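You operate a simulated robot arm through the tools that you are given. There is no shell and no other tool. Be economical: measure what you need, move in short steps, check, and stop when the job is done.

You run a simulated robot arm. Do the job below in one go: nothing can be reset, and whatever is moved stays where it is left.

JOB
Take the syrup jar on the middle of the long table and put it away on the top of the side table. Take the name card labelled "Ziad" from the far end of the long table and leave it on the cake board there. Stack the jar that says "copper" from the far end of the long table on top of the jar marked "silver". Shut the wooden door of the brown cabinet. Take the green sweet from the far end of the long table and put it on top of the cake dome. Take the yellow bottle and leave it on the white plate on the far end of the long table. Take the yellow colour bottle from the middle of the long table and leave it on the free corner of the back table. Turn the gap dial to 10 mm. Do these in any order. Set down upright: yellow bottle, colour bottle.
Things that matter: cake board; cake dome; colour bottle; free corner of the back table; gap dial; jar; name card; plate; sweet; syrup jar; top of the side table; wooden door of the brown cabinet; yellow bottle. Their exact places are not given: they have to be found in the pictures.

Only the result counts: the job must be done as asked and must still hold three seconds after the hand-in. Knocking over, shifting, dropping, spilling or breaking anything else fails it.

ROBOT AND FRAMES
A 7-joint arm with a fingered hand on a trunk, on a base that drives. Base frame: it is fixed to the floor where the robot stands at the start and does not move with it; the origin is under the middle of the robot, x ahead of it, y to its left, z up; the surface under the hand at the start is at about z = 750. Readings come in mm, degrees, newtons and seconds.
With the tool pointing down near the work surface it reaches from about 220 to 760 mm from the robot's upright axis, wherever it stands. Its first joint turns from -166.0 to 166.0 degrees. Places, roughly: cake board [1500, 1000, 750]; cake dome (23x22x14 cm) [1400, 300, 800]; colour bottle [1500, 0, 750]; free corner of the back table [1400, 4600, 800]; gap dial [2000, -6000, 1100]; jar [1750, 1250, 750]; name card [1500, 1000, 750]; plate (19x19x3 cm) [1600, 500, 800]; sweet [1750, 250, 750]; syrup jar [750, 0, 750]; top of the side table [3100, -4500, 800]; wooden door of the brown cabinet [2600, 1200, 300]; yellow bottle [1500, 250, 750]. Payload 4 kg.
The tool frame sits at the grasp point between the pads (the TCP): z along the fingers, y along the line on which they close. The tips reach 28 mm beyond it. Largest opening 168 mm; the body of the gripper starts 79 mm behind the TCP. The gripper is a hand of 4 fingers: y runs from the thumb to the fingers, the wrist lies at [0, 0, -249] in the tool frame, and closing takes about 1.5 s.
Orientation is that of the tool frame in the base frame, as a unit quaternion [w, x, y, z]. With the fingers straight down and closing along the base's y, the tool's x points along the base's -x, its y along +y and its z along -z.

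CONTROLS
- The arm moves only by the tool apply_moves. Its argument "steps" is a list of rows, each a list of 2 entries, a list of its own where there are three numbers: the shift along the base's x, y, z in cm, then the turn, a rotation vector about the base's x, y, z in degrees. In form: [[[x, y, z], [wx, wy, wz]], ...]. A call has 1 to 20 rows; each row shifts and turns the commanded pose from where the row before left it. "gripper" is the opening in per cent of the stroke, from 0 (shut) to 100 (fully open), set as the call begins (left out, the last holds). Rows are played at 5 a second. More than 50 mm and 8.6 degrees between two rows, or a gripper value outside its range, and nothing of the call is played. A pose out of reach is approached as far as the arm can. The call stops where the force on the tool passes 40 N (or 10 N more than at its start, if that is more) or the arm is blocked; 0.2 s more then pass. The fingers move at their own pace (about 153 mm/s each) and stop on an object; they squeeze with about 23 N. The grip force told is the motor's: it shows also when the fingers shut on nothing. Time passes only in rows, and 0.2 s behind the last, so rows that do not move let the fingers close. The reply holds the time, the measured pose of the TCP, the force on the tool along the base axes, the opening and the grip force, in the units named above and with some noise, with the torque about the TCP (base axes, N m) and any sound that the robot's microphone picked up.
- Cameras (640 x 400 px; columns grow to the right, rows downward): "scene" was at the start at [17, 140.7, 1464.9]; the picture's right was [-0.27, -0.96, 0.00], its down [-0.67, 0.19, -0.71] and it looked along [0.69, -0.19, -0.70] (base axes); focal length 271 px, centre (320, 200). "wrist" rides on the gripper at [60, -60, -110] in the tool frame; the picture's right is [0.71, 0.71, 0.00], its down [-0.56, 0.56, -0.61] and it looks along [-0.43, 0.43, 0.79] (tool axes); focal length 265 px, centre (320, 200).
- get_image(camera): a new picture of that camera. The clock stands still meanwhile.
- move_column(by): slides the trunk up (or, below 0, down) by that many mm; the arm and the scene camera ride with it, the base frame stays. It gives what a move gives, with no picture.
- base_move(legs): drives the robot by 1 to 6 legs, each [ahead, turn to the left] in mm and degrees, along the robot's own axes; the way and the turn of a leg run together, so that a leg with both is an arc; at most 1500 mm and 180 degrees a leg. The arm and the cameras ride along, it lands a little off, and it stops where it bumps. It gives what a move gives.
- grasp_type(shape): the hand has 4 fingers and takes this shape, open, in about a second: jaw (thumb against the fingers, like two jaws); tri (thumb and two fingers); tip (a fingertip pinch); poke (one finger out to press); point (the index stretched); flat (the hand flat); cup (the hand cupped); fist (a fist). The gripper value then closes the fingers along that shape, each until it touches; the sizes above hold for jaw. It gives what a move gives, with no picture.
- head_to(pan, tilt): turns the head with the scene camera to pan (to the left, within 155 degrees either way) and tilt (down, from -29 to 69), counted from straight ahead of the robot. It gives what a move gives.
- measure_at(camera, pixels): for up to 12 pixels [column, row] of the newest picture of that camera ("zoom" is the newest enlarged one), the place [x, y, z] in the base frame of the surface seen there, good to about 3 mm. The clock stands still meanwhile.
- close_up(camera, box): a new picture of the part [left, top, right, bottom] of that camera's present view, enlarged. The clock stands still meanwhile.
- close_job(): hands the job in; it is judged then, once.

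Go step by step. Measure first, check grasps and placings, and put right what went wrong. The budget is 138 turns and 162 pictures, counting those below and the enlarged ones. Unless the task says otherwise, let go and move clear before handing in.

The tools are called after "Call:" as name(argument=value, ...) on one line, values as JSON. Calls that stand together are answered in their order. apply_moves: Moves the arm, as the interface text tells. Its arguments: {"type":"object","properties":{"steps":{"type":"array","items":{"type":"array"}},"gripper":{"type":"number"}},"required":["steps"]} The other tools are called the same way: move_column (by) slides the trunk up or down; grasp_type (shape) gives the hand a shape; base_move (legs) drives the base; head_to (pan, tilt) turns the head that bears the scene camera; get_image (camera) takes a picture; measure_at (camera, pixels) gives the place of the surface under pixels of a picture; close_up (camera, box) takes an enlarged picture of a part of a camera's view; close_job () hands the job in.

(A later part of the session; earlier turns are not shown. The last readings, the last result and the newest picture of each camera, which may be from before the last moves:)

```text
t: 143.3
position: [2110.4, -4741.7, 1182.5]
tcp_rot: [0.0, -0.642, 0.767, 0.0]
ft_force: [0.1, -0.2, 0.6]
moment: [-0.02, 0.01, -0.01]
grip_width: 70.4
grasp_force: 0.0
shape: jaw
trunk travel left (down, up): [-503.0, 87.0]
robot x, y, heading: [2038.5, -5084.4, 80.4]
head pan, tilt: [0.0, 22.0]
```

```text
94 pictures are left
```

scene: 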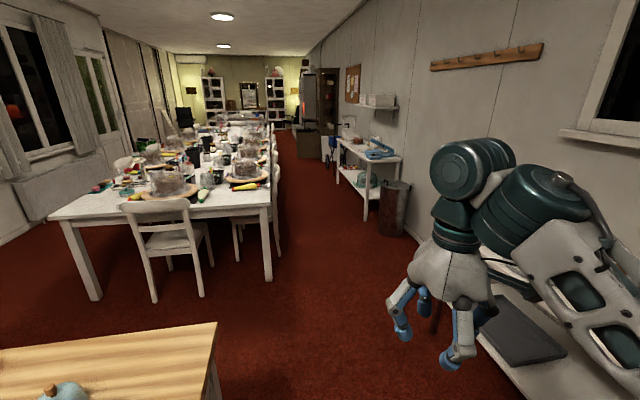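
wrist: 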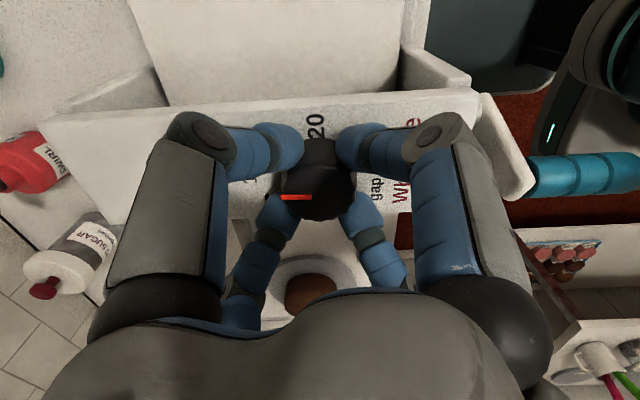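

The aisle continues straight. I measure its narrow parts: chair backs, bin, wall table.

Call:
measure_at(camera="scene", pixels=[[280, 238], [276, 195], [380, 225], [366, 218], [340, 180], [365, 160], [270, 280], [277, 175], [320, 160], [218, 330], [275, 165], [335, 165]])

Call:
close_up(camera="scene", box=[220, 60, 440, 260])

```text
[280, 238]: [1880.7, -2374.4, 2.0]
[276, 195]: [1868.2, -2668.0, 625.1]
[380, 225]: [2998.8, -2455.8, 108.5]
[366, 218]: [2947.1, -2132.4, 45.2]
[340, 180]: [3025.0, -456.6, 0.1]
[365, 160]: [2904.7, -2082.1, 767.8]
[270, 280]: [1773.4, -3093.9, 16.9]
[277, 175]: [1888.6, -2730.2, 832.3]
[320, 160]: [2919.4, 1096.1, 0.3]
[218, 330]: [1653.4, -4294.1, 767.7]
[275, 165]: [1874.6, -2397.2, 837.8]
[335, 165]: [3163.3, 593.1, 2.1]
```

```text
2.00 times, centred on (330, 160) of scene
```

zoom: 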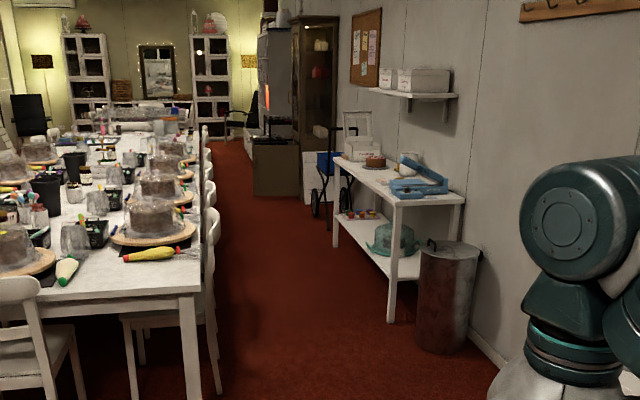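

The aisle is about 1 m wide (chairs x≤1890, table x≥2900). I drive up it along x≈2330.

Call:
base_move(legs=[[0, -4.4], [1220, 0], [0, 13.8], [1500, 0], [1500, 0], [850, 0]])

Call:
head_to(pan=50, tilt=35)

Call:
get_image(camera="scene")

Call:
head_to(pan=0, tilt=35)

Call:
get_image(camera="scene")

```text
t: 169.1
position: [2337.4, 318.2, 1182.5]
tcp_rot: [-0.001, -0.691, 0.723, 0.0]
ft_force: [0.5, 0.7, 0.3]
moment: [0.0, 0.01, -0.02]
grip_width: 70.5
grasp_force: 0.0
shape: jaw
trunk travel left (down, up): [-503.0, 87.0]
robot x, y, heading: [2306.6, -31.2, 87.8]
head pan, tilt: [0.0, 22.0]
```

```text
t: 170.2
position: [2336.8, 318.4, 1183.1]
tcp_rot: [0.0, -0.691, 0.723, 0.0]
ft_force: [0.2, -0.2, -1.0]
moment: [-0.02, 0.02, 0.0]
grip_width: 70.7
grasp_force: 0.1
shape: jaw
trunk travel left (down, up): [-503.0, 87.0]
robot x, y, heading: [2305.2, -29.6, 87.8]
head pan, tilt: [50.0, 35.0]
```

```text
92 pictures are left
```

scene: 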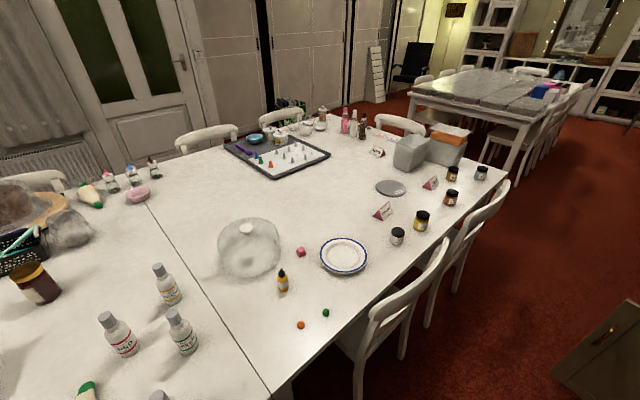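

```text
t: 171.4
position: [2336.7, 318.0, 1181.9]
tcp_rot: [0.0, -0.691, 0.723, 0.001]
ft_force: [-0.8, -0.5, -0.5]
moment: [0.02, 0.01, 0.0]
grip_width: 70.7
grasp_force: 0.0
shape: jaw
trunk travel left (down, up): [-503.0, 87.0]
robot x, y, heading: [2304.7, -30.8, 87.8]
head pan, tilt: [0.0, 35.0]
```

```text
91 pictures are left
```

scene: 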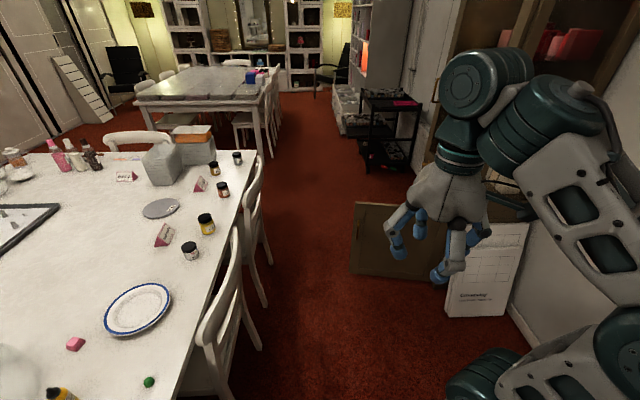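

I see everything at the far end now. I take a measured look over the table.

Call:
head_to(pan=60, tilt=40)

Call:
get_image(camera="scene")

Call:
close_up(camera="scene", box=[120, 200, 320, 330])

Call:
close_up(camera="scene", box=[280, 100, 460, 220])

```text
t: 172.7
position: [2337.3, 318.1, 1183.0]
tcp_rot: [-0.001, -0.691, 0.723, 0.0]
ft_force: [-0.2, -0.2, 0.4]
moment: [0.0, -0.03, -0.01]
grip_width: 70.4
grasp_force: 0.1
shape: jaw
trunk travel left (down, up): [-503.0, 87.0]
robot x, y, heading: [2304.4, -30.6, 87.9]
head pan, tilt: [60.0, 40.0]
```

```text
90 pictures are left
```

scene: 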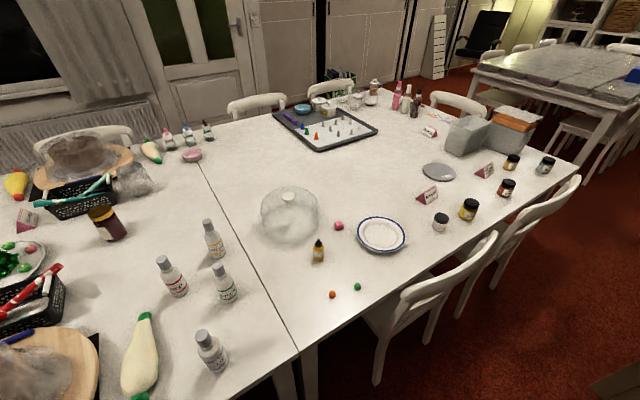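

```text
3.08 times, centred on (220, 265) of scene
```

zoom: 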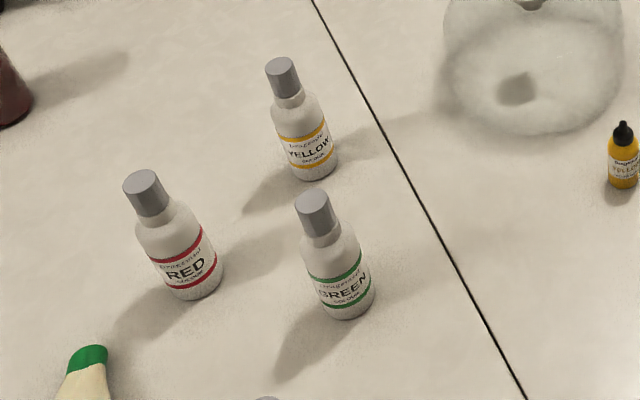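

```text
3.33 times, centred on (370, 160) of scene
```

zoom: 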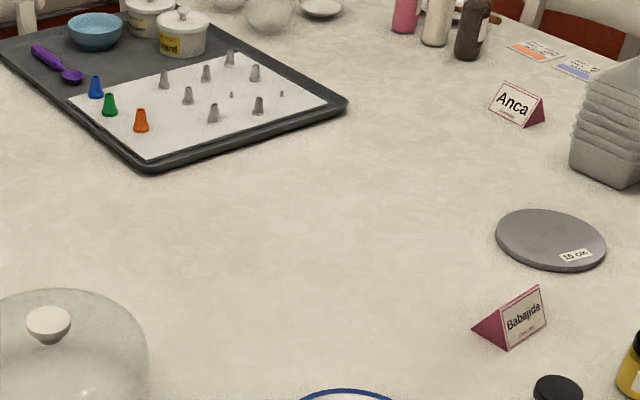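

The YELLOW colour bottle is at (214,238); the small yellow bottle at (318,250). I measure all objects here.

Call:
measure_at(camera="scene", pixels=[[209, 225], [216, 245], [318, 243], [319, 255], [358, 286], [333, 294], [289, 197], [289, 222], [262, 215], [320, 215], [382, 234], [339, 225]])

Call:
measure_at(camera="scene", pixels=[[439, 171], [485, 170], [429, 195], [441, 216], [469, 204], [507, 183], [512, 158], [545, 161], [165, 262], [203, 337], [218, 270], [480, 245]])

Call:
close_up(camera="scene", box=[400, 130, 580, 240])

Call:
close_up(camera="scene", box=[250, 170, 420, 310])

```text
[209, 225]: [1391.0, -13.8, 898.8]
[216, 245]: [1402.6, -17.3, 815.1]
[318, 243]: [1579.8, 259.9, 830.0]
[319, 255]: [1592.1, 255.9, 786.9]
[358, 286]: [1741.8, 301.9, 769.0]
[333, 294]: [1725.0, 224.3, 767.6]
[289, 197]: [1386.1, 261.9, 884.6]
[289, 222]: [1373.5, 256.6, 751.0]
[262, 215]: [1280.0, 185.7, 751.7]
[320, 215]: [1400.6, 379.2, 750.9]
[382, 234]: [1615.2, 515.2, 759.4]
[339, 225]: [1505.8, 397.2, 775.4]
```

```text
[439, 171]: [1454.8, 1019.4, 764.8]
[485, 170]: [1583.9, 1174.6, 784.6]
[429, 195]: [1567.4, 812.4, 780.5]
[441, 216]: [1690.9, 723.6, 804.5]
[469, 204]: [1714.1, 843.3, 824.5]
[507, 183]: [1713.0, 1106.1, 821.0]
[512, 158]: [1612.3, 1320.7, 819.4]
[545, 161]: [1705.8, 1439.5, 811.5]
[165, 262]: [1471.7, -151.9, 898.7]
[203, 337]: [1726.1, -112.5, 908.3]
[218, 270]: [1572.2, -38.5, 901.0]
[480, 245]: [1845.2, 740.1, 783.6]
```

```text
3.56 times, centred on (490, 185) of scene
```

zoom: 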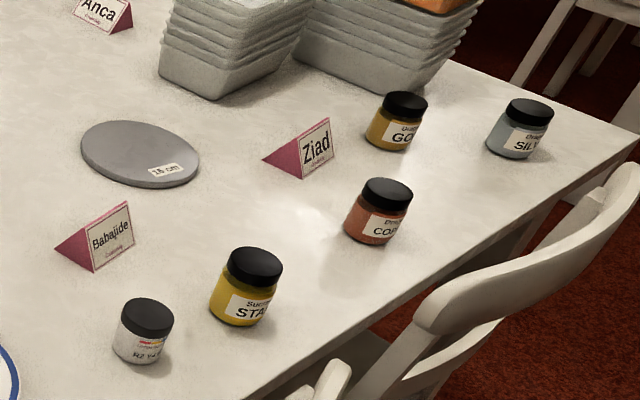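

```text
2.86 times, centred on (335, 240) of scene
```

zoom: 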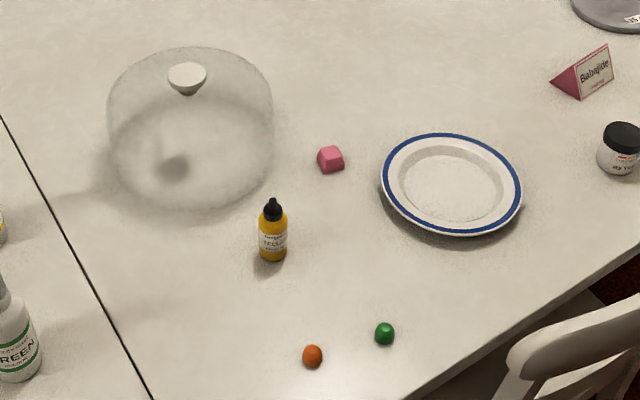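

I want to know how far the base sticks out, before driving close to the table: look down beside the robot.

Call:
head_to(pan=90, tilt=69)

Call:
get_image(camera="scene")

```text
t: 173.7
position: [2336.9, 318.7, 1183.0]
tcp_rot: [0.0, -0.691, 0.723, 0.0]
ft_force: [0.2, 0.1, 0.7]
moment: [0.07, -0.01, -0.02]
grip_width: 70.3
grasp_force: 0.1
shape: jaw
trunk travel left (down, up): [-503.0, 87.0]
robot x, y, heading: [2307.2, -31.9, 88.0]
head pan, tilt: [90.0, 68.8]
```

```text
85 pictures are left
```

scene: 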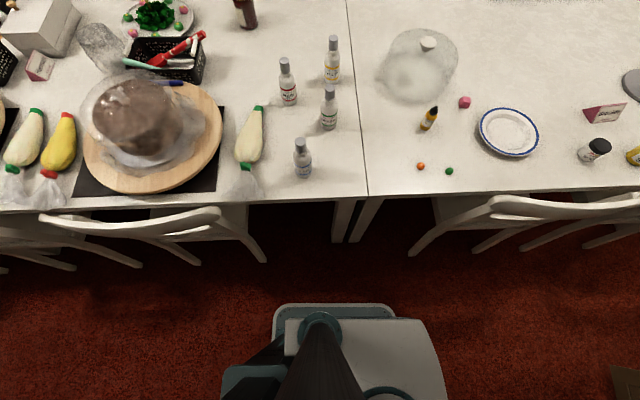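

The teal base plate edge shows at (335,308). Measure it and the gap between chairs.

Call:
measure_at(camera="scene", pixels=[[335, 306], [280, 315], [390, 309], [440, 370], [265, 258], [410, 252], [345, 235], [367, 230], [487, 205], [248, 235], [225, 390], [427, 125]])

```text
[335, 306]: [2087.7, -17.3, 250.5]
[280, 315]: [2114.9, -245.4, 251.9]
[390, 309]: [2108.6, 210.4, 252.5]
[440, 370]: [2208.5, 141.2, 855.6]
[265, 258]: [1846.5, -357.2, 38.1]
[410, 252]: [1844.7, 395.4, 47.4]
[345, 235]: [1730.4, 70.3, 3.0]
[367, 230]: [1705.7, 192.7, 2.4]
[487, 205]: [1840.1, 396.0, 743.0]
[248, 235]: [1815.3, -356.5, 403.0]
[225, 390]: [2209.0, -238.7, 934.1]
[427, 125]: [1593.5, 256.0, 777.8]
```

Base front is 245 mm ahead of its axis; I can stand at (2100,120) facing the table, between the chairs, and reach everything there. Drive in.

Call:
base_move(legs=[[150, 0], [0, 92.1], [200, 0]])

Call:
move_column(by=-130)

Call:
head_to(pan=10, tilt=50)

Call:
get_image(camera="scene")

```text
t: 180.2
position: [1760.4, 121.3, 1182.3]
tcp_rot: [0.0, 1.0, 0.011, 0.001]
ft_force: [0.1, -0.1, 0.0]
moment: [0.0, 0.01, 0.04]
grip_width: 70.6
grasp_force: 0.0
shape: jaw
trunk travel left (down, up): [-503.0, 87.0]
robot x, y, heading: [2111.4, 109.2, -178.3]
head pan, tilt: [90.0, 68.8]
```

```text
t: 181.8
position: [1762.2, 120.1, 1053.0]
tcp_rot: [0.0, 1.0, 0.01, 0.0]
ft_force: [0.4, 0.6, 0.6]
moment: [0.02, 0.01, -0.01]
grip_width: 70.8
grasp_force: 0.1
shape: jaw
trunk travel left (down, up): [-373.0, 217.0]
robot x, y, heading: [2114.4, 112.8, -178.0]
head pan, tilt: [90.0, 68.8]
```

```text
t: 183.3
position: [1760.9, 120.6, 1053.3]
tcp_rot: [-0.001, 1.0, 0.01, 0.0]
ft_force: [0.3, 0.1, -0.7]
moment: [-0.04, 0.04, 0.0]
grip_width: 70.6
grasp_force: 0.0
shape: jaw
trunk travel left (down, up): [-373.0, 217.0]
robot x, y, heading: [2111.7, 111.3, -178.4]
head pan, tilt: [10.0, 50.0]
```

```text
84 pictures are left
```

scene: 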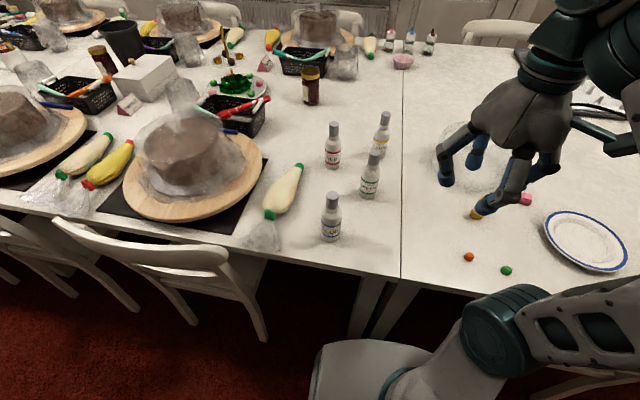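

All targets are in front. First the small yellow bottle at (1590,257): hover over it and look.

Call:
apply_moves(gripper=45, steps=[[[-3.4, 2.74, 0], [0, 0, 0]], [[-3.4, 2.74, 0], [0, 0, 0]], [[-3.4, 2.74, 0], [0, 0, 0]], [[-3.4, 2.74, 0], [0, 0, 0]], [[-3.4, 2.74, 0], [0, 0, 0]], [[0, 0, -5], [0, 0, 0]], [[0, 0, -5], [0, 0, 0]], [[0, 0, -5], [0, 0, 0]]])

Call:
get_image(camera="wrist")

```text
t: 185.1
position: [1602.2, 256.1, 901.9]
tcp_rot: [0.0, 1.0, 0.011, -0.001]
ft_force: [0.7, 0.4, 0.0]
moment: [0.03, -0.02, 0.04]
grip_width: 75.5
grasp_force: 0.1
shape: jaw
out of reach, approached as far as the arm can: row 5
trunk travel left (down, up): [-373.0, 217.0]
robot x, y, heading: [2113.0, 111.5, -178.1]
head pan, tilt: [10.0, 50.0]
```

```text
83 pictures are left
```

wrist: 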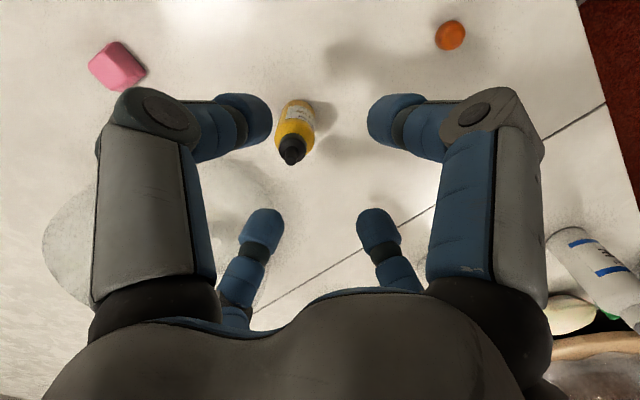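

Call:
measure_at(camera="wrist", pixels=[[291, 158], [292, 145], [296, 125], [282, 118], [310, 122], [298, 105]])

```text
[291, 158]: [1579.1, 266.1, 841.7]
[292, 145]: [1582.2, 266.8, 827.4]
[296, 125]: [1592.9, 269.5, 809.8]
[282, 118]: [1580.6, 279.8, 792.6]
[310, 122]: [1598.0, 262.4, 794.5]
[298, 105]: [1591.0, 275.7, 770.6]
```

Bottle axis ≈(1581,264), top z≈842. Descend and close.

Call:
apply_moves(steps=[[[-2.1, 0.8, 0], [0, 0, 0]], [[0, 0, -4], [0, 0, 0]], [[0, 0, -4], [0, 0, 0]], [[0, 0, -2.4], [0, 0, 0]]])

Call:
get_image(camera="wrist")

```text
t: 186.1
position: [1581.1, 262.6, 796.9]
tcp_rot: [0.0, 1.0, 0.01, 0.0]
ft_force: [0.2, 1.1, 0.0]
moment: [0.0, -0.04, 0.0]
grip_width: 75.5
grasp_force: 0.0
shape: jaw
trunk travel left (down, up): [-373.0, 217.0]
robot x, y, heading: [2112.5, 114.4, -178.2]
head pan, tilt: [10.0, 50.0]
```

```text
82 pictures are left
```

wrist: 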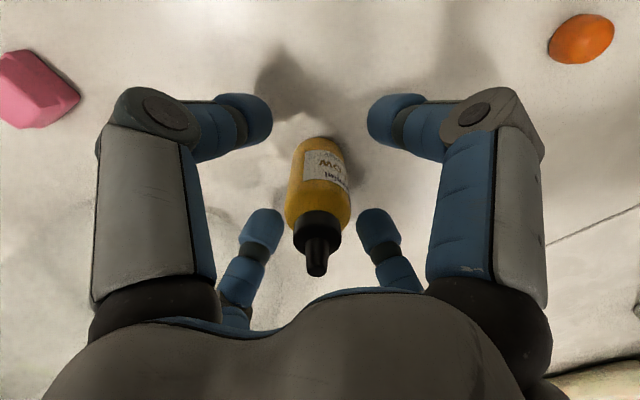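

Centred. Close and lift 12 cm.

Call:
apply_moves(gripper=0, steps=[[[0, 0, 0], [0, 0, 0]], [[0, 0, 0], [0, 0, 0]], [[0, 0, 0], [0, 0, 0]], [[0, 0, 0], [0, 0, 0]], [[0, 0, 0], [0, 0, 0]], [[0, 0, 0], [0, 0, 0]], [[0, 0, 4], [0, 0, 0]], [[0, 0, 4], [0, 0, 0]], [[0, 0, 4], [0, 0, 0]]])

Call:
head_to(pan=-25, tilt=50)

Call:
get_image(camera="scene")

```text
t: 188.1
position: [1580.1, 263.0, 916.9]
tcp_rot: [0.001, 1.0, 0.011, 0.001]
ft_force: [0.1, 0.4, -0.3]
moment: [-0.01, -0.03, -0.02]
grip_width: 27.5
grasp_force: 22.9
shape: jaw
trunk travel left (down, up): [-373.0, 217.0]
robot x, y, heading: [2106.9, 110.1, -178.4]
head pan, tilt: [10.0, 50.0]
```

```text
t: 189.1
position: [1578.7, 263.4, 914.7]
tcp_rot: [0.001, 1.0, 0.011, 0.001]
ft_force: [-0.1, -0.6, -0.9]
moment: [0.04, -0.02, 0.02]
grip_width: 27.5
grasp_force: 23.1
shape: jaw
trunk travel left (down, up): [-373.0, 217.0]
robot x, y, heading: [2109.7, 114.3, -178.3]
head pan, tilt: [-25.0, 50.0]
```

```text
81 pictures are left
```

scene: 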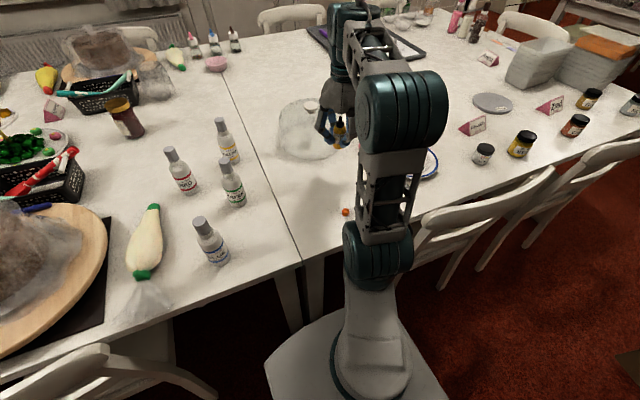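

Bottle held (27.5 mm). Move above the plate centre.

Call:
apply_moves(steps=[[[0.6, 4.15, 0], [0, 0, 0]], [[0.6, 4.15, 0], [0, 0, 0]], [[0.6, 4.15, 0], [0, 0, 0]], [[0.6, 4.15, 0], [0, 0, 0]], [[0.6, 4.15, 0], [0, 0, 0]], [[0.6, 4.15, 0], [0, 0, 0]], [[0, 0, -4], [0, 0, 0]]])

Call:
get_image(camera="wrist")

Call:
get_image(camera="scene")

```text
t: 190.7
position: [1616.2, 512.0, 876.6]
tcp_rot: [0.0, 1.0, 0.01, 0.0]
ft_force: [0.1, -0.3, -1.0]
moment: [-0.02, 0.0, 0.01]
grip_width: 27.3
grasp_force: 22.7
shape: jaw
trunk travel left (down, up): [-373.0, 217.0]
robot x, y, heading: [2110.9, 114.1, -178.4]
head pan, tilt: [-25.0, 50.0]
```

```text
80 pictures are left
```

wrist: 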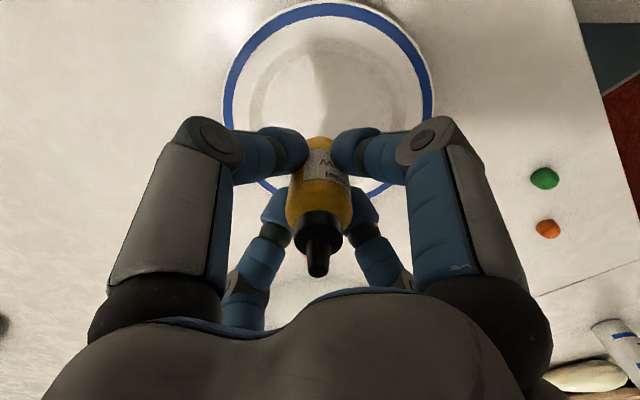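

```text
79 pictures are left
```

scene: 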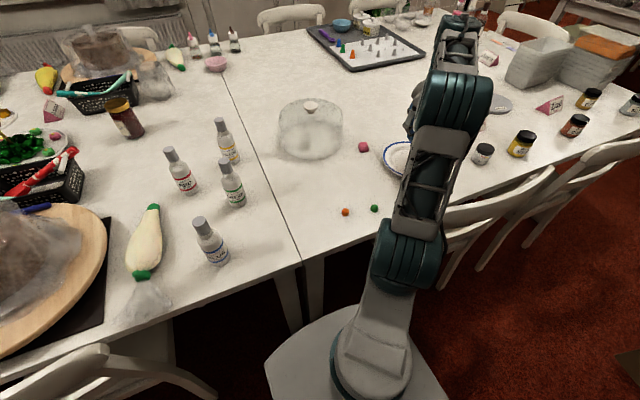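

Call:
measure_at(camera="wrist", pixels=[[228, 90], [428, 90], [330, 8], [270, 90], [390, 90], [330, 50], [330, 100], [270, 185], [388, 190]])

```text
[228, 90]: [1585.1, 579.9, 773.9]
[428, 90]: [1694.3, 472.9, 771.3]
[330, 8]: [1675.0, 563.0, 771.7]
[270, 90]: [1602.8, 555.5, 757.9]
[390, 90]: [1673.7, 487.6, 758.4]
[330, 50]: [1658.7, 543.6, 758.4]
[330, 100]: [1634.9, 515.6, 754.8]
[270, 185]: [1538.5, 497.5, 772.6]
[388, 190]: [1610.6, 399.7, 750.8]
```

Plate centre ≈(1617,505), floor z≈757. Lower the bottle onto it.

Call:
apply_moves(steps=[[[0, -0.6, -2], [0, 0, 0]], [[0, 0, -2], [0, 0, 0]], [[0, 0, -2], [0, 0, 0]], [[0, 0, -0.8], [0, 0, 0]]])

Call:
apply_moves(steps=[[[0, 0, -0.2], [0, 0, 0]], [[0, 0, -0.2], [0, 0, 0]], [[0, 0, -0.1], [0, 0, 0]]])

```text
t: 191.7
position: [1617.6, 504.4, 809.5]
tcp_rot: [0.0, 1.0, 0.01, 0.0]
ft_force: [-0.7, -0.3, -1.2]
moment: [-0.01, 0.02, 0.05]
grip_width: 27.4
grasp_force: 23.2
shape: jaw
trunk travel left (down, up): [-373.0, 217.0]
robot x, y, heading: [2110.9, 111.8, -178.3]
head pan, tilt: [-25.0, 50.0]
```

```text
t: 192.5
position: [1616.1, 504.6, 803.9]
tcp_rot: [0.0, 1.0, 0.01, 0.001]
ft_force: [-0.7, 0.6, 1.6]
moment: [0.0, 0.05, 0.01]
grip_width: 27.4
grasp_force: 23.0
shape: jaw
trunk travel left (down, up): [-373.0, 217.0]
robot x, y, heading: [2112.4, 115.7, -178.3]
head pan, tilt: [-25.0, 50.0]
```

Call:
apply_moves(steps=[[[0, 0, -0.15], [0, 0, 0]], [[0, 0, 0], [0, 0, 0]]])

Call:
apply_moves(gripper=40, steps=[[[0, 0, 0], [0, 0, 0]], [[0, 0, 0], [0, 0, 0]], [[0, 0, 0], [0, 0, 0]], [[0, 0, 3], [0, 0, 0]], [[0, 0, 4], [0, 0, 0]], [[0, 0, 4], [0, 0, 0]]])

Call:
get_image(camera="wrist")

```text
t: 193.1
position: [1615.2, 505.5, 803.7]
tcp_rot: [-0.001, 1.0, 0.011, -0.001]
ft_force: [-0.8, -0.6, 11.4]
moment: [-0.05, 0.04, -0.02]
grip_width: 27.8
grasp_force: 23.2
shape: jaw
trunk travel left (down, up): [-373.0, 217.0]
robot x, y, heading: [2105.3, 109.6, -178.0]
head pan, tilt: [-25.0, 50.0]
```

```text
t: 194.5
position: [1617.5, 507.0, 912.8]
tcp_rot: [-0.001, 1.0, 0.01, 0.001]
ft_force: [0.0, 0.4, -0.8]
moment: [0.05, 0.0, -0.01]
grip_width: 67.0
grasp_force: 0.0
shape: jaw
trunk travel left (down, up): [-373.0, 217.0]
robot x, y, heading: [2110.1, 111.2, -178.4]
head pan, tilt: [-25.0, 50.0]
```

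```text
78 pictures are left
```

wrist: 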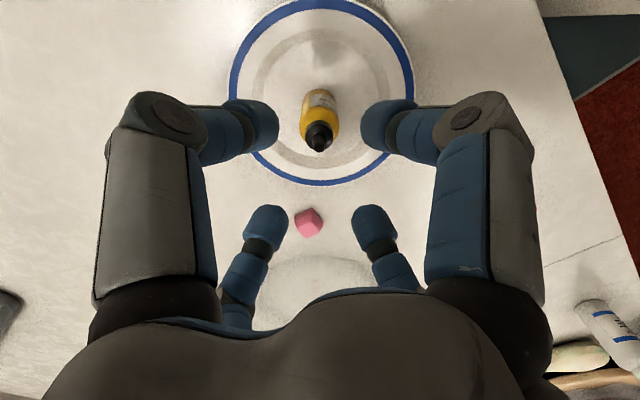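

Bottle stands upright on the plate. Now the green sweet at (1742,302): hover over it.

Call:
apply_moves(gripper=32, steps=[[[2.5, -4.1, 0], [0, 0, 0]], [[2.5, -4.1, 0], [0, 0, 0]], [[2.5, -4.1, 0], [0, 0, 0]], [[2.5, -4.1, 0], [0, 0, 0]], [[2.5, -4.1, 0], [0, 0, 0]], [[0, 0, -4], [0, 0, 0]], [[0, 0, -2], [0, 0, 0]]])

Call:
get_image(camera="wrist")

```text
t: 196.1
position: [1740.0, 301.6, 850.8]
tcp_rot: [0.001, 1.0, 0.01, 0.001]
ft_force: [0.3, -0.1, 0.6]
moment: [0.02, 0.0, -0.03]
grip_width: 53.9
grasp_force: 0.0
shape: jaw
trunk travel left (down, up): [-373.0, 217.0]
robot x, y, heading: [2114.9, 110.0, -178.4]
head pan, tilt: [-25.0, 50.0]
```

```text
77 pictures are left
```

wrist: 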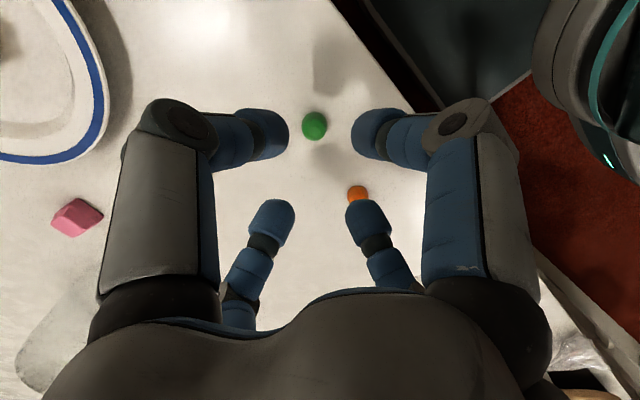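

Call:
measure_at(camera="wrist", pixels=[[315, 125], [305, 125], [325, 125], [315, 116], [315, 135]])

```text
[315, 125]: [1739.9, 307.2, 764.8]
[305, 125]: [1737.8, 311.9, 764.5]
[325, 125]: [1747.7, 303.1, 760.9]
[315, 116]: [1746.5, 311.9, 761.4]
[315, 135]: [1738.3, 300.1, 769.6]
```

Sweet centre ≈(1738,303). Descend and close.

Call:
apply_moves(steps=[[[-0.2, 0.1, -2.5], [0, 0, 0]], [[0, 0, -2.5], [0, 0, 0]], [[0, 0, -2], [0, 0, 0]], [[0, 0, 0], [0, 0, 0]]])

Call:
apply_moves(gripper=0, steps=[[[0, 0, 0], [0, 0, 0]], [[0, 0, 0], [0, 0, 0]], [[0, 0, 0], [0, 0, 0]], [[0, 0, 0], [0, 0, 0]], [[0, 0, 0], [0, 0, 0]], [[0, 0, 0], [0, 0, 0]], [[0, 0, 4], [0, 0, 0]], [[0, 0, 4], [0, 0, 0]], [[0, 0, 4], [0, 0, 0]]])

Call:
get_image(camera="wrist")

```text
t: 197.1
position: [1740.0, 301.3, 781.1]
tcp_rot: [0.001, 1.0, 0.01, 0.001]
ft_force: [0.2, -0.1, 0.0]
moment: [-0.01, 0.01, -0.03]
grip_width: 53.9
grasp_force: 0.2
shape: jaw
trunk travel left (down, up): [-373.0, 217.0]
robot x, y, heading: [2109.9, 114.7, -178.2]
head pan, tilt: [-25.0, 50.0]
```

```text
t: 199.1
position: [1739.2, 302.6, 902.1]
tcp_rot: [-0.001, 1.0, 0.01, 0.001]
ft_force: [-0.5, -0.9, 0.2]
moment: [0.02, 0.03, 0.01]
grip_width: 15.0
grasp_force: 22.8
shape: jaw
trunk travel left (down, up): [-373.0, 217.0]
robot x, y, heading: [2111.0, 116.0, -178.4]
head pan, tilt: [-25.0, 50.0]
```

```text
76 pictures are left
```

wrist: 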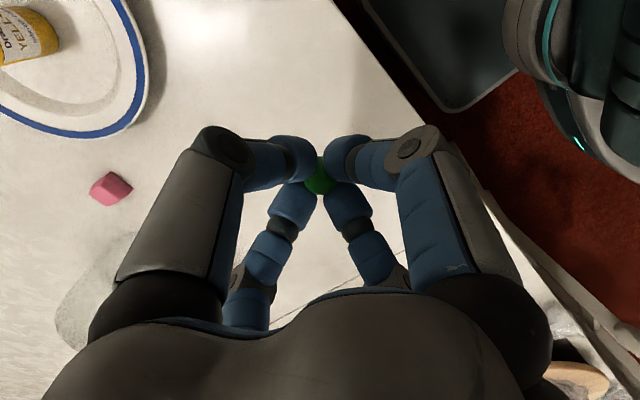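

Sweet held (15 mm). Now look closely at the dome's knob.

Call:
close_up(camera="scene", box=[265, 85, 365, 165])

Call:
measure_at(camera="zoom", pixels=[[290, 105], [275, 105], [305, 105], [290, 98], [290, 113], [290, 126], [250, 115], [345, 110]])

```text
5.00 times, centred on (315, 125) of scene
```

zoom: 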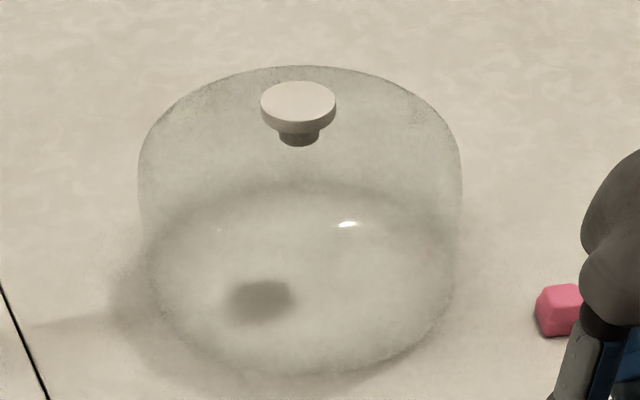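

```text
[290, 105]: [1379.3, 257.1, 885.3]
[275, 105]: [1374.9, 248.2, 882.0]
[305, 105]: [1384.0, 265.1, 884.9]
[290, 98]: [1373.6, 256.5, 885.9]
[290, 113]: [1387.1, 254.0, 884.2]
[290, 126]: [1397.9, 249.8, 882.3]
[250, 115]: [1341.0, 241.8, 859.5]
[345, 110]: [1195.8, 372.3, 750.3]
```

Knob is a flat disc ≈47 mm wide, centre ≈(1379,261), z=885. I go over it at z≈950 with a 14° tilt to reach.

Call:
apply_moves(steps=[[[0, 0, 4.8], [0, 0, 0]], [[-4.5, -0.51, 0], [0, 7, 0]], [[-4.5, -0.51, 0], [0, 7, 0]], [[-4.5, -0.51, 0], [0, 0, 0]], [[-4.5, -0.51, 0], [0, 0, 0]], [[-4.5, -0.51, 0], [0, 0, 0]], [[-4.5, -0.51, 0], [0, 0, 0]], [[-4.5, -0.51, 0], [0, 0, 0]], [[-4.5, -0.51, 0], [0, 0, 0]]])

Call:
get_image(camera="wrist")

```text
t: 201.1
position: [1387.2, 270.9, 951.5]
tcp_rot: [-0.002, 0.993, 0.013, -0.12]
ft_force: [0.6, -0.9, 0.9]
moment: [0.07, 0.02, 0.0]
grip_width: 14.3
grasp_force: 23.4
shape: jaw
out of reach, approached as far as the arm can: row 2, 8, 9
trunk travel left (down, up): [-373.0, 217.0]
robot x, y, heading: [2113.2, 110.9, -178.1]
head pan, tilt: [-25.0, 50.0]
```

```text
74 pictures are left
```

wrist: 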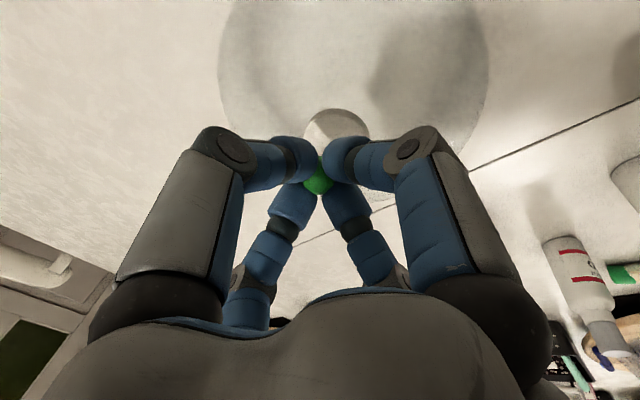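

I measure the knob in the wrist view for alignment.

Call:
measure_at(camera="wrist", pixels=[[310, 124], [336, 112], [364, 126], [336, 128], [318, 184]])

Call:
apply_moves(steps=[[[0, -0.9, 0], [0, 0, 0]], [[-0.3, 0, -1.2], [0, 0, 0]], [[0, 0, -1], [0, 0, 0]]])

Call:
close_up(camera="scene", box=[265, 65, 365, 145])

Call:
close_up(camera="wrist", box=[240, 80, 420, 210])

```text
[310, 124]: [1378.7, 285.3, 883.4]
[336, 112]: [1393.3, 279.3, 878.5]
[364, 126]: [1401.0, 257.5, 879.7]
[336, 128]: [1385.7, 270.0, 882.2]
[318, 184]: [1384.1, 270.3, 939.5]
```

```text
t: 201.9
position: [1384.1, 266.9, 927.3]
tcp_rot: [-0.002, 0.993, 0.011, -0.121]
ft_force: [-0.6, -0.7, -0.3]
moment: [-0.01, 0.01, 0.0]
grip_width: 14.2
grasp_force: 23.0
shape: jaw
trunk travel left (down, up): [-373.0, 217.0]
robot x, y, heading: [2111.0, 113.5, -178.1]
head pan, tilt: [-25.0, 50.0]
```

```text
5.00 times, centred on (315, 105) of scene
```

zoom: 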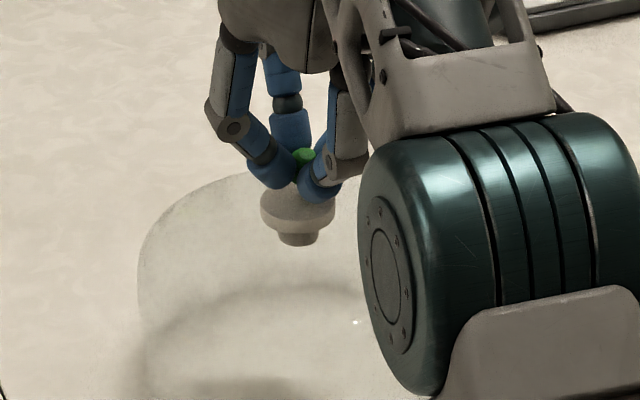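

```text
3.08 times, centred on (330, 145) of wrist
```

zoom: 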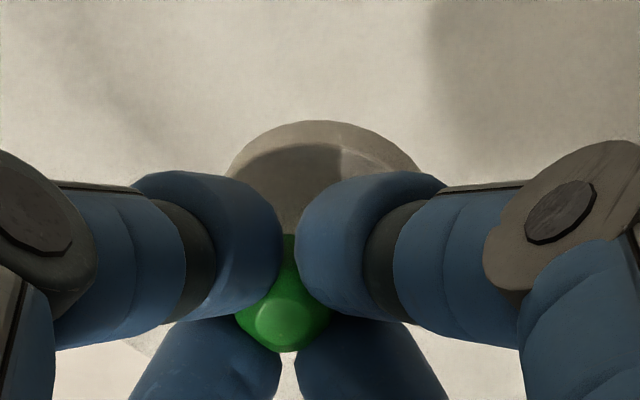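

Sweet hangs just above the disc; shift 4 mm and lower to contact.

Call:
apply_moves(steps=[[[0, -0.4, -0.5], [0, 0, 0]], [[0, 0, -0.4], [0, 0, 0]], [[0, 0, -0.2], [0, 0, 0]]])

```text
t: 202.7
position: [1383.5, 262.0, 918.2]
tcp_rot: [-0.001, 0.992, 0.011, -0.122]
ft_force: [-0.1, 0.1, -1.2]
moment: [0.0, -0.02, 0.0]
grip_width: 14.4
grasp_force: 22.4
shape: jaw
trunk travel left (down, up): [-373.0, 217.0]
robot x, y, heading: [2111.5, 113.8, -178.0]
head pan, tilt: [-25.0, 50.0]
```

Call:
apply_moves(steps=[[[0, 0, -0.15], [0, 0, 0]], [[0, 0, 0], [0, 0, 0]]])

Call:
close_up(camera="scene", box=[285, 75, 345, 120])

```text
t: 203.3
position: [1383.7, 263.5, 916.9]
tcp_rot: [-0.001, 0.993, 0.01, -0.121]
ft_force: [0.4, 0.6, -0.7]
moment: [-0.03, 0.01, 0.0]
grip_width: 14.5
grasp_force: 23.1
shape: jaw
trunk travel left (down, up): [-373.0, 217.0]
robot x, y, heading: [2108.1, 112.8, -178.5]
head pan, tilt: [-25.0, 50.0]
```

```text
8.89 times, centred on (315, 98) of scene
```

zoom: 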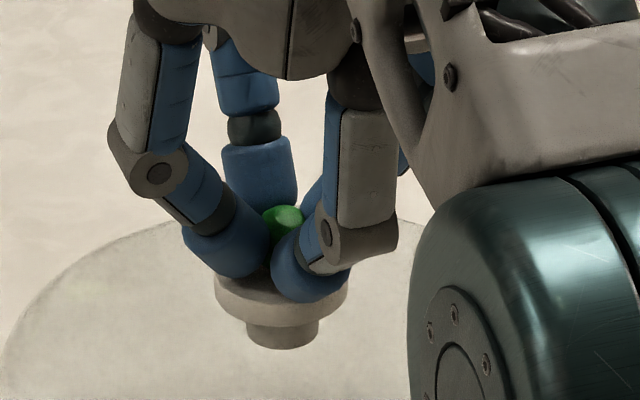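

Call:
apply_moves(steps=[[[0, 0, -0.12], [0, 0, 0]], [[0, 0, 0], [0, 0, 0]]])

```text
t: 203.9
position: [1384.3, 264.1, 916.4]
tcp_rot: [-0.001, 0.993, 0.01, -0.121]
ft_force: [0.7, -0.5, 4.9]
moment: [-0.01, 0.0, 0.0]
grip_width: 14.4
grasp_force: 22.8
shape: jaw
trunk travel left (down, up): [-373.0, 217.0]
robot x, y, heading: [2111.5, 110.1, -178.1]
head pan, tilt: [-25.0, 50.0]
```

Contact. Open slightly while rising 1 mm, then lift straight up along the tool and check.

Call:
apply_moves(gripper=20, steps=[[[0, 0, 0.1], [0, 0, 0]], [[0, 0, 0], [0, 0, 0]], [[0, 0, 0], [0, 0, 0]], [[0.1, 0, 0.5], [0, 0, 0]], [[0.2, 0, 1], [0, 0, 0]], [[0.5, 0, 2], [0, 0, 0]], [[0.7, 0, 3], [0, 0, 0]], [[2, 0, 4], [0, 0, 0]], [[4, 0, 2], [0, 0, 0]], [[4.5, 0, 0], [0, 0, 0]], [[4.5, 0, 0], [0, -7, 0]], [[4.5, 0, 0], [0, -7, 0]]])

Call:
close_up(camera="scene", box=[265, 75, 365, 145])

```text
t: 206.5
position: [1600.7, 261.5, 1026.6]
tcp_rot: [0.0, 1.0, 0.011, 0.0]
ft_force: [-0.6, 0.1, -0.1]
moment: [0.01, -0.03, 0.01]
grip_width: 33.6
grasp_force: 0.2
shape: jaw
out of reach, approached as far as the arm can: row 7, 8
trunk travel left (down, up): [-373.0, 217.0]
robot x, y, heading: [2114.4, 116.3, -178.4]
head pan, tilt: [-25.0, 50.0]
```

```text
5.71 times, centred on (315, 110) of scene
```

zoom: 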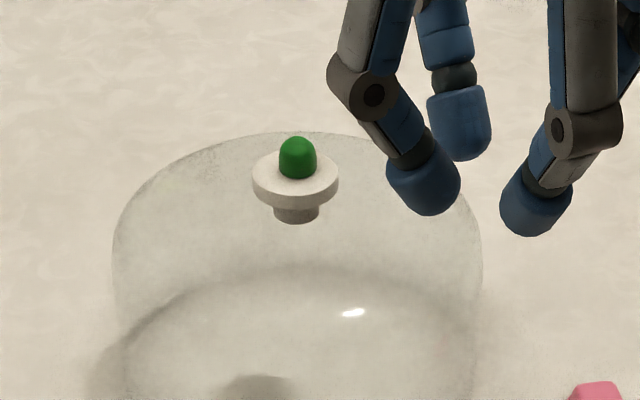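

The green sweet sits squarely on the dome knob. Next the YELLOW colour bottle at about (1383,-12); I move over it with a 15° tilt.

Call:
apply_moves(gripper=55, steps=[[[0, -4.5, 0], [0, 0, 0]], [[0, -4.5, -2], [0, 7.5, 0]], [[0, -4.5, -2], [0, 7.5, 0]], [[-3, -4, 0], [0, 0, 0]], [[-3, -4, 0], [0, 0, 0]], [[-3, -4, 0], [0, 0, 0]], [[-4, -1.9, 0], [0, 0, 0]], [[-4, 0, 0], [0, 0, 0]], [[-3, 0, 0], [0, 0, 0]]])

Call:
get_image(camera="wrist")

```text
t: 208.5
position: [1403.8, -9.4, 986.8]
tcp_rot: [-0.001, 0.992, 0.008, -0.129]
ft_force: [1.0, 0.0, 0.8]
moment: [0.01, 0.01, 0.01]
grip_width: 92.5
grasp_force: 0.1
shape: jaw
trunk travel left (down, up): [-373.0, 217.0]
robot x, y, heading: [2111.2, 112.7, -178.3]
head pan, tilt: [-25.0, 50.0]
```

```text
69 pictures are left
```

wrist: 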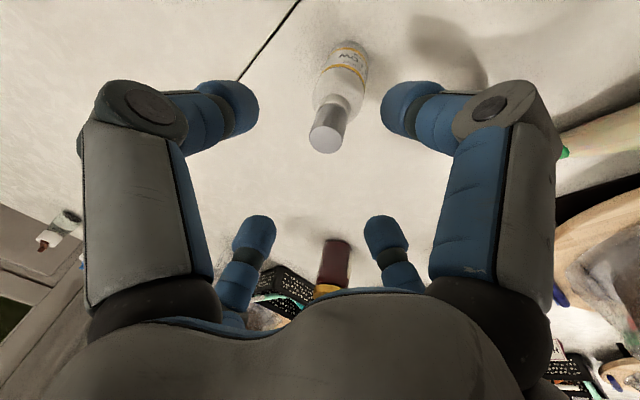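

Call:
measure_at(camera="wrist", pixels=[[326, 137], [312, 137], [340, 137], [326, 147], [345, 75], [328, 80], [365, 75], [348, 55]])

```text
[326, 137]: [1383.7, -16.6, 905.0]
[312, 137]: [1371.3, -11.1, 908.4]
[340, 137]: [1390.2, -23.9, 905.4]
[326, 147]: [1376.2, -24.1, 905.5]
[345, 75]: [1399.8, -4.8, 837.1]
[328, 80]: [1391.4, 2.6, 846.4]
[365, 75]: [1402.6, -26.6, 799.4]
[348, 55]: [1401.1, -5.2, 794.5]
```

Bottle axis ≈(1383,-17), top 905. I descend to TCP z≈838 so the palm clears the cap.

Call:
apply_moves(steps=[[[-1, -0.8, -2], [0, 0, 0]], [[-1, 0, -2.5], [0, 0, 0]], [[0, 0, 0], [0, 0, 0]]])

Call:
get_image(camera="wrist")

```text
t: 209.3
position: [1384.0, -18.2, 941.7]
tcp_rot: [-0.001, 0.991, 0.011, -0.13]
ft_force: [-0.4, -0.5, 0.4]
moment: [0.03, 0.01, 0.02]
grip_width: 92.4
grasp_force: 0.1
shape: jaw
trunk travel left (down, up): [-373.0, 217.0]
robot x, y, heading: [2112.0, 113.1, -178.6]
head pan, tilt: [-25.0, 50.0]
```

```text
68 pictures are left
```

wrist: 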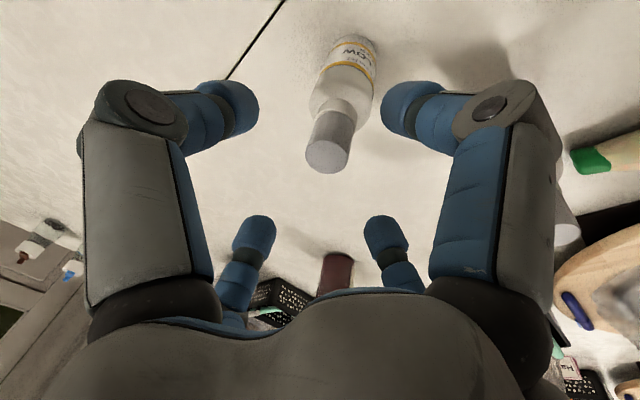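

Call:
apply_moves(steps=[[[0, 0, -3.5], [0, 0, 0]], [[0, 0, -3.5], [0, 0, 0]], [[0, 0, -3.3], [0, 0, 0]], [[0, 0, 0], [0, 0, 0]]])

Call:
get_image(camera="wrist")

```text
t: 210.3
position: [1381.7, -17.0, 837.5]
tcp_rot: [-0.001, 0.991, 0.01, -0.131]
ft_force: [-0.2, 0.0, 0.7]
moment: [0.01, -0.03, 0.0]
grip_width: 92.3
grasp_force: 0.0
shape: jaw
trunk travel left (down, up): [-373.0, 217.0]
robot x, y, heading: [2108.9, 116.0, -178.3]
head pan, tilt: [-25.0, 50.0]
```

```text
67 pictures are left
```

wrist: 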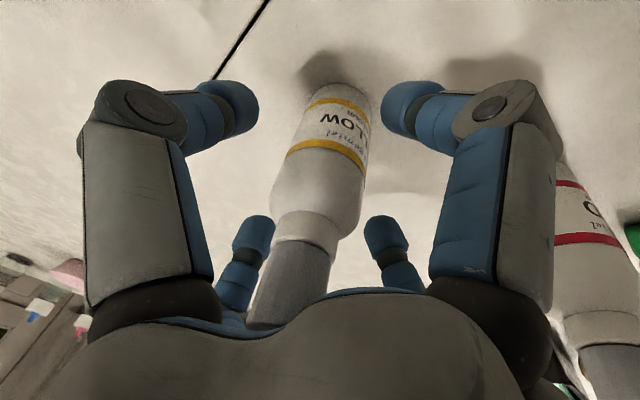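

Bottle is between the fingers. Close and lift.

Call:
apply_moves(gripper=0, steps=[[[0, 0, 0], [0, 0, 0]], [[0, 0, 0], [0, 0, 0]], [[0, 0, 0], [0, 0, 0]], [[0, 0, 0], [0, 0, 0]], [[0, 0, 0], [0, 0, 0]], [[0, 0, 0], [0, 0, 0]], [[0, 0, 2], [0, 0, 0]], [[0, 0, 4], [0, 0, 0]], [[0, 0, 4], [0, 0, 0]]])

Call:
get_image(camera="wrist")

```text
t: 212.3
position: [1382.3, -16.9, 940.0]
tcp_rot: [-0.001, 0.991, 0.01, -0.13]
ft_force: [-0.9, -0.9, -1.1]
moment: [0.01, -0.01, 0.0]
grip_width: 42.7
grasp_force: 22.8
shape: jaw
trunk travel left (down, up): [-373.0, 217.0]
robot x, y, heading: [2109.9, 111.0, -178.2]
head pan, tilt: [-25.0, 50.0]
```

```text
66 pictures are left
```

wrist: 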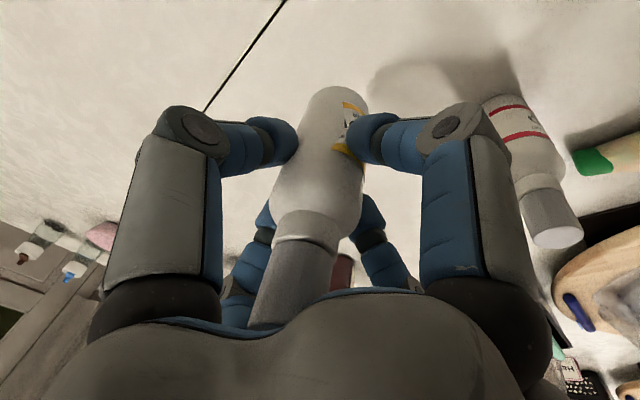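

Bottle held. I shift it clear of the GREEN bottle and dome, lift and retract.

Call:
apply_moves(steps=[[[0, 4.5, 0], [0, 0, 0]], [[0, 4.5, 0], [0, 0, 0]], [[3, 0, 3], [0, 0, 0]], [[3, 0, 3], [0, 0, 0]], [[4, 0, 3], [0, 0, 0]], [[4.5, 0, 1], [0, 0, 0]], [[4.5, 0, 0], [0, 0, 0]], [[4.5, 0, 0], [0, 0, 0]], [[4.5, 0, 0], [0, 0, 0]], [[4.5, 0, 0], [0, 0, 0]], [[4.5, 0, 0], [0, 0, 0]]])

Call:
base_move(legs=[[-200, 0], [0, -91.5]])

Call:
head_to(pan=0, tilt=35)

Call:
get_image(camera="scene")

```text
t: 214.7
position: [1754.3, 70.2, 1038.3]
tcp_rot: [-0.001, 0.991, 0.009, -0.13]
ft_force: [-0.5, -0.6, -1.0]
moment: [-0.01, -0.04, 0.0]
grip_width: 42.8
grasp_force: 23.1
shape: jaw
trunk travel left (down, up): [-373.0, 217.0]
robot x, y, heading: [2111.8, 111.0, -178.5]
head pan, tilt: [-25.0, 50.0]
```

```text
t: 220.2
position: [2284.6, 477.4, 1038.6]
tcp_rot: [0.094, -0.696, 0.706, 0.089]
ft_force: [0.1, 0.4, -1.2]
moment: [0.0, 0.03, 0.0]
grip_width: 42.9
grasp_force: 22.9
shape: jaw
trunk travel left (down, up): [-373.0, 217.0]
robot x, y, heading: [2312.7, 122.1, 89.6]
head pan, tilt: [-25.0, 50.0]
```

```text
t: 221.1
position: [2284.8, 476.5, 1038.7]
tcp_rot: [0.095, -0.696, 0.706, 0.089]
ft_force: [-0.2, -0.3, -1.1]
moment: [0.01, 0.01, 0.03]
grip_width: 42.8
grasp_force: 22.5
shape: jaw
trunk travel left (down, up): [-373.0, 217.0]
robot x, y, heading: [2311.3, 118.5, 89.3]
head pan, tilt: [0.0, 35.0]
```

```text
65 pictures are left
```

scene: 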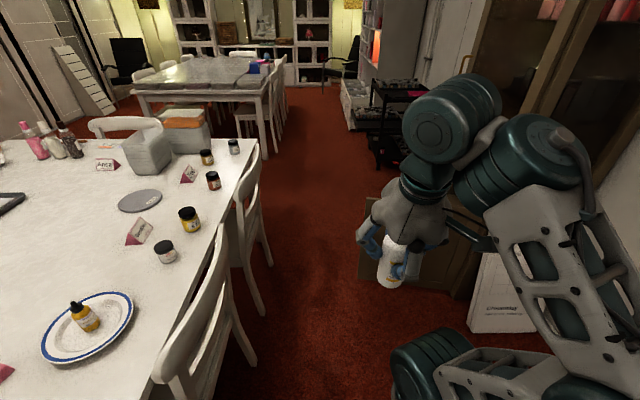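

Call:
measure_at(camera="scene", pixels=[[366, 200], [363, 278], [366, 240], [440, 290], [470, 215], [272, 262], [258, 355], [262, 312], [235, 240], [262, 185], [385, 150], [280, 150]])

```text
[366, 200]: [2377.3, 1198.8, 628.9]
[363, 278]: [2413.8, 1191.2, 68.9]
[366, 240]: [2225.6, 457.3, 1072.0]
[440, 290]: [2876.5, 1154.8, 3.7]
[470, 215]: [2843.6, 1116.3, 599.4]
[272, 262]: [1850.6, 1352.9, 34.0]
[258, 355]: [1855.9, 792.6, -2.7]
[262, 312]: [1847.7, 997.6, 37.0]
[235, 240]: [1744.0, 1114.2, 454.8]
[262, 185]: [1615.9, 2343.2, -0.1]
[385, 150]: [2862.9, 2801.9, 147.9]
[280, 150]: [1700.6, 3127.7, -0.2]
```

Door edge is at x≈2390, chairs reach x≈1860 at floor level: a ~530 mm gap for my 434 mm base. I back down the wide aisle and line up gradually on x≈2125.

Call:
base_move(legs=[[-1300, 0], [0, 5.5], [1500, 0]])

```text
t: 235.4
position: [2099.9, 674.9, 1038.4]
tcp_rot: [-0.088, 0.731, -0.67, -0.093]
ft_force: [-0.3, 0.3, -1.5]
moment: [0.04, -0.01, -0.02]
grip_width: 42.7
grasp_force: 22.8
shape: jaw
trunk travel left (down, up): [-373.0, 217.0]
robot x, y, heading: [2166.1, 319.7, 95.3]
head pan, tilt: [0.0, 35.0]
```

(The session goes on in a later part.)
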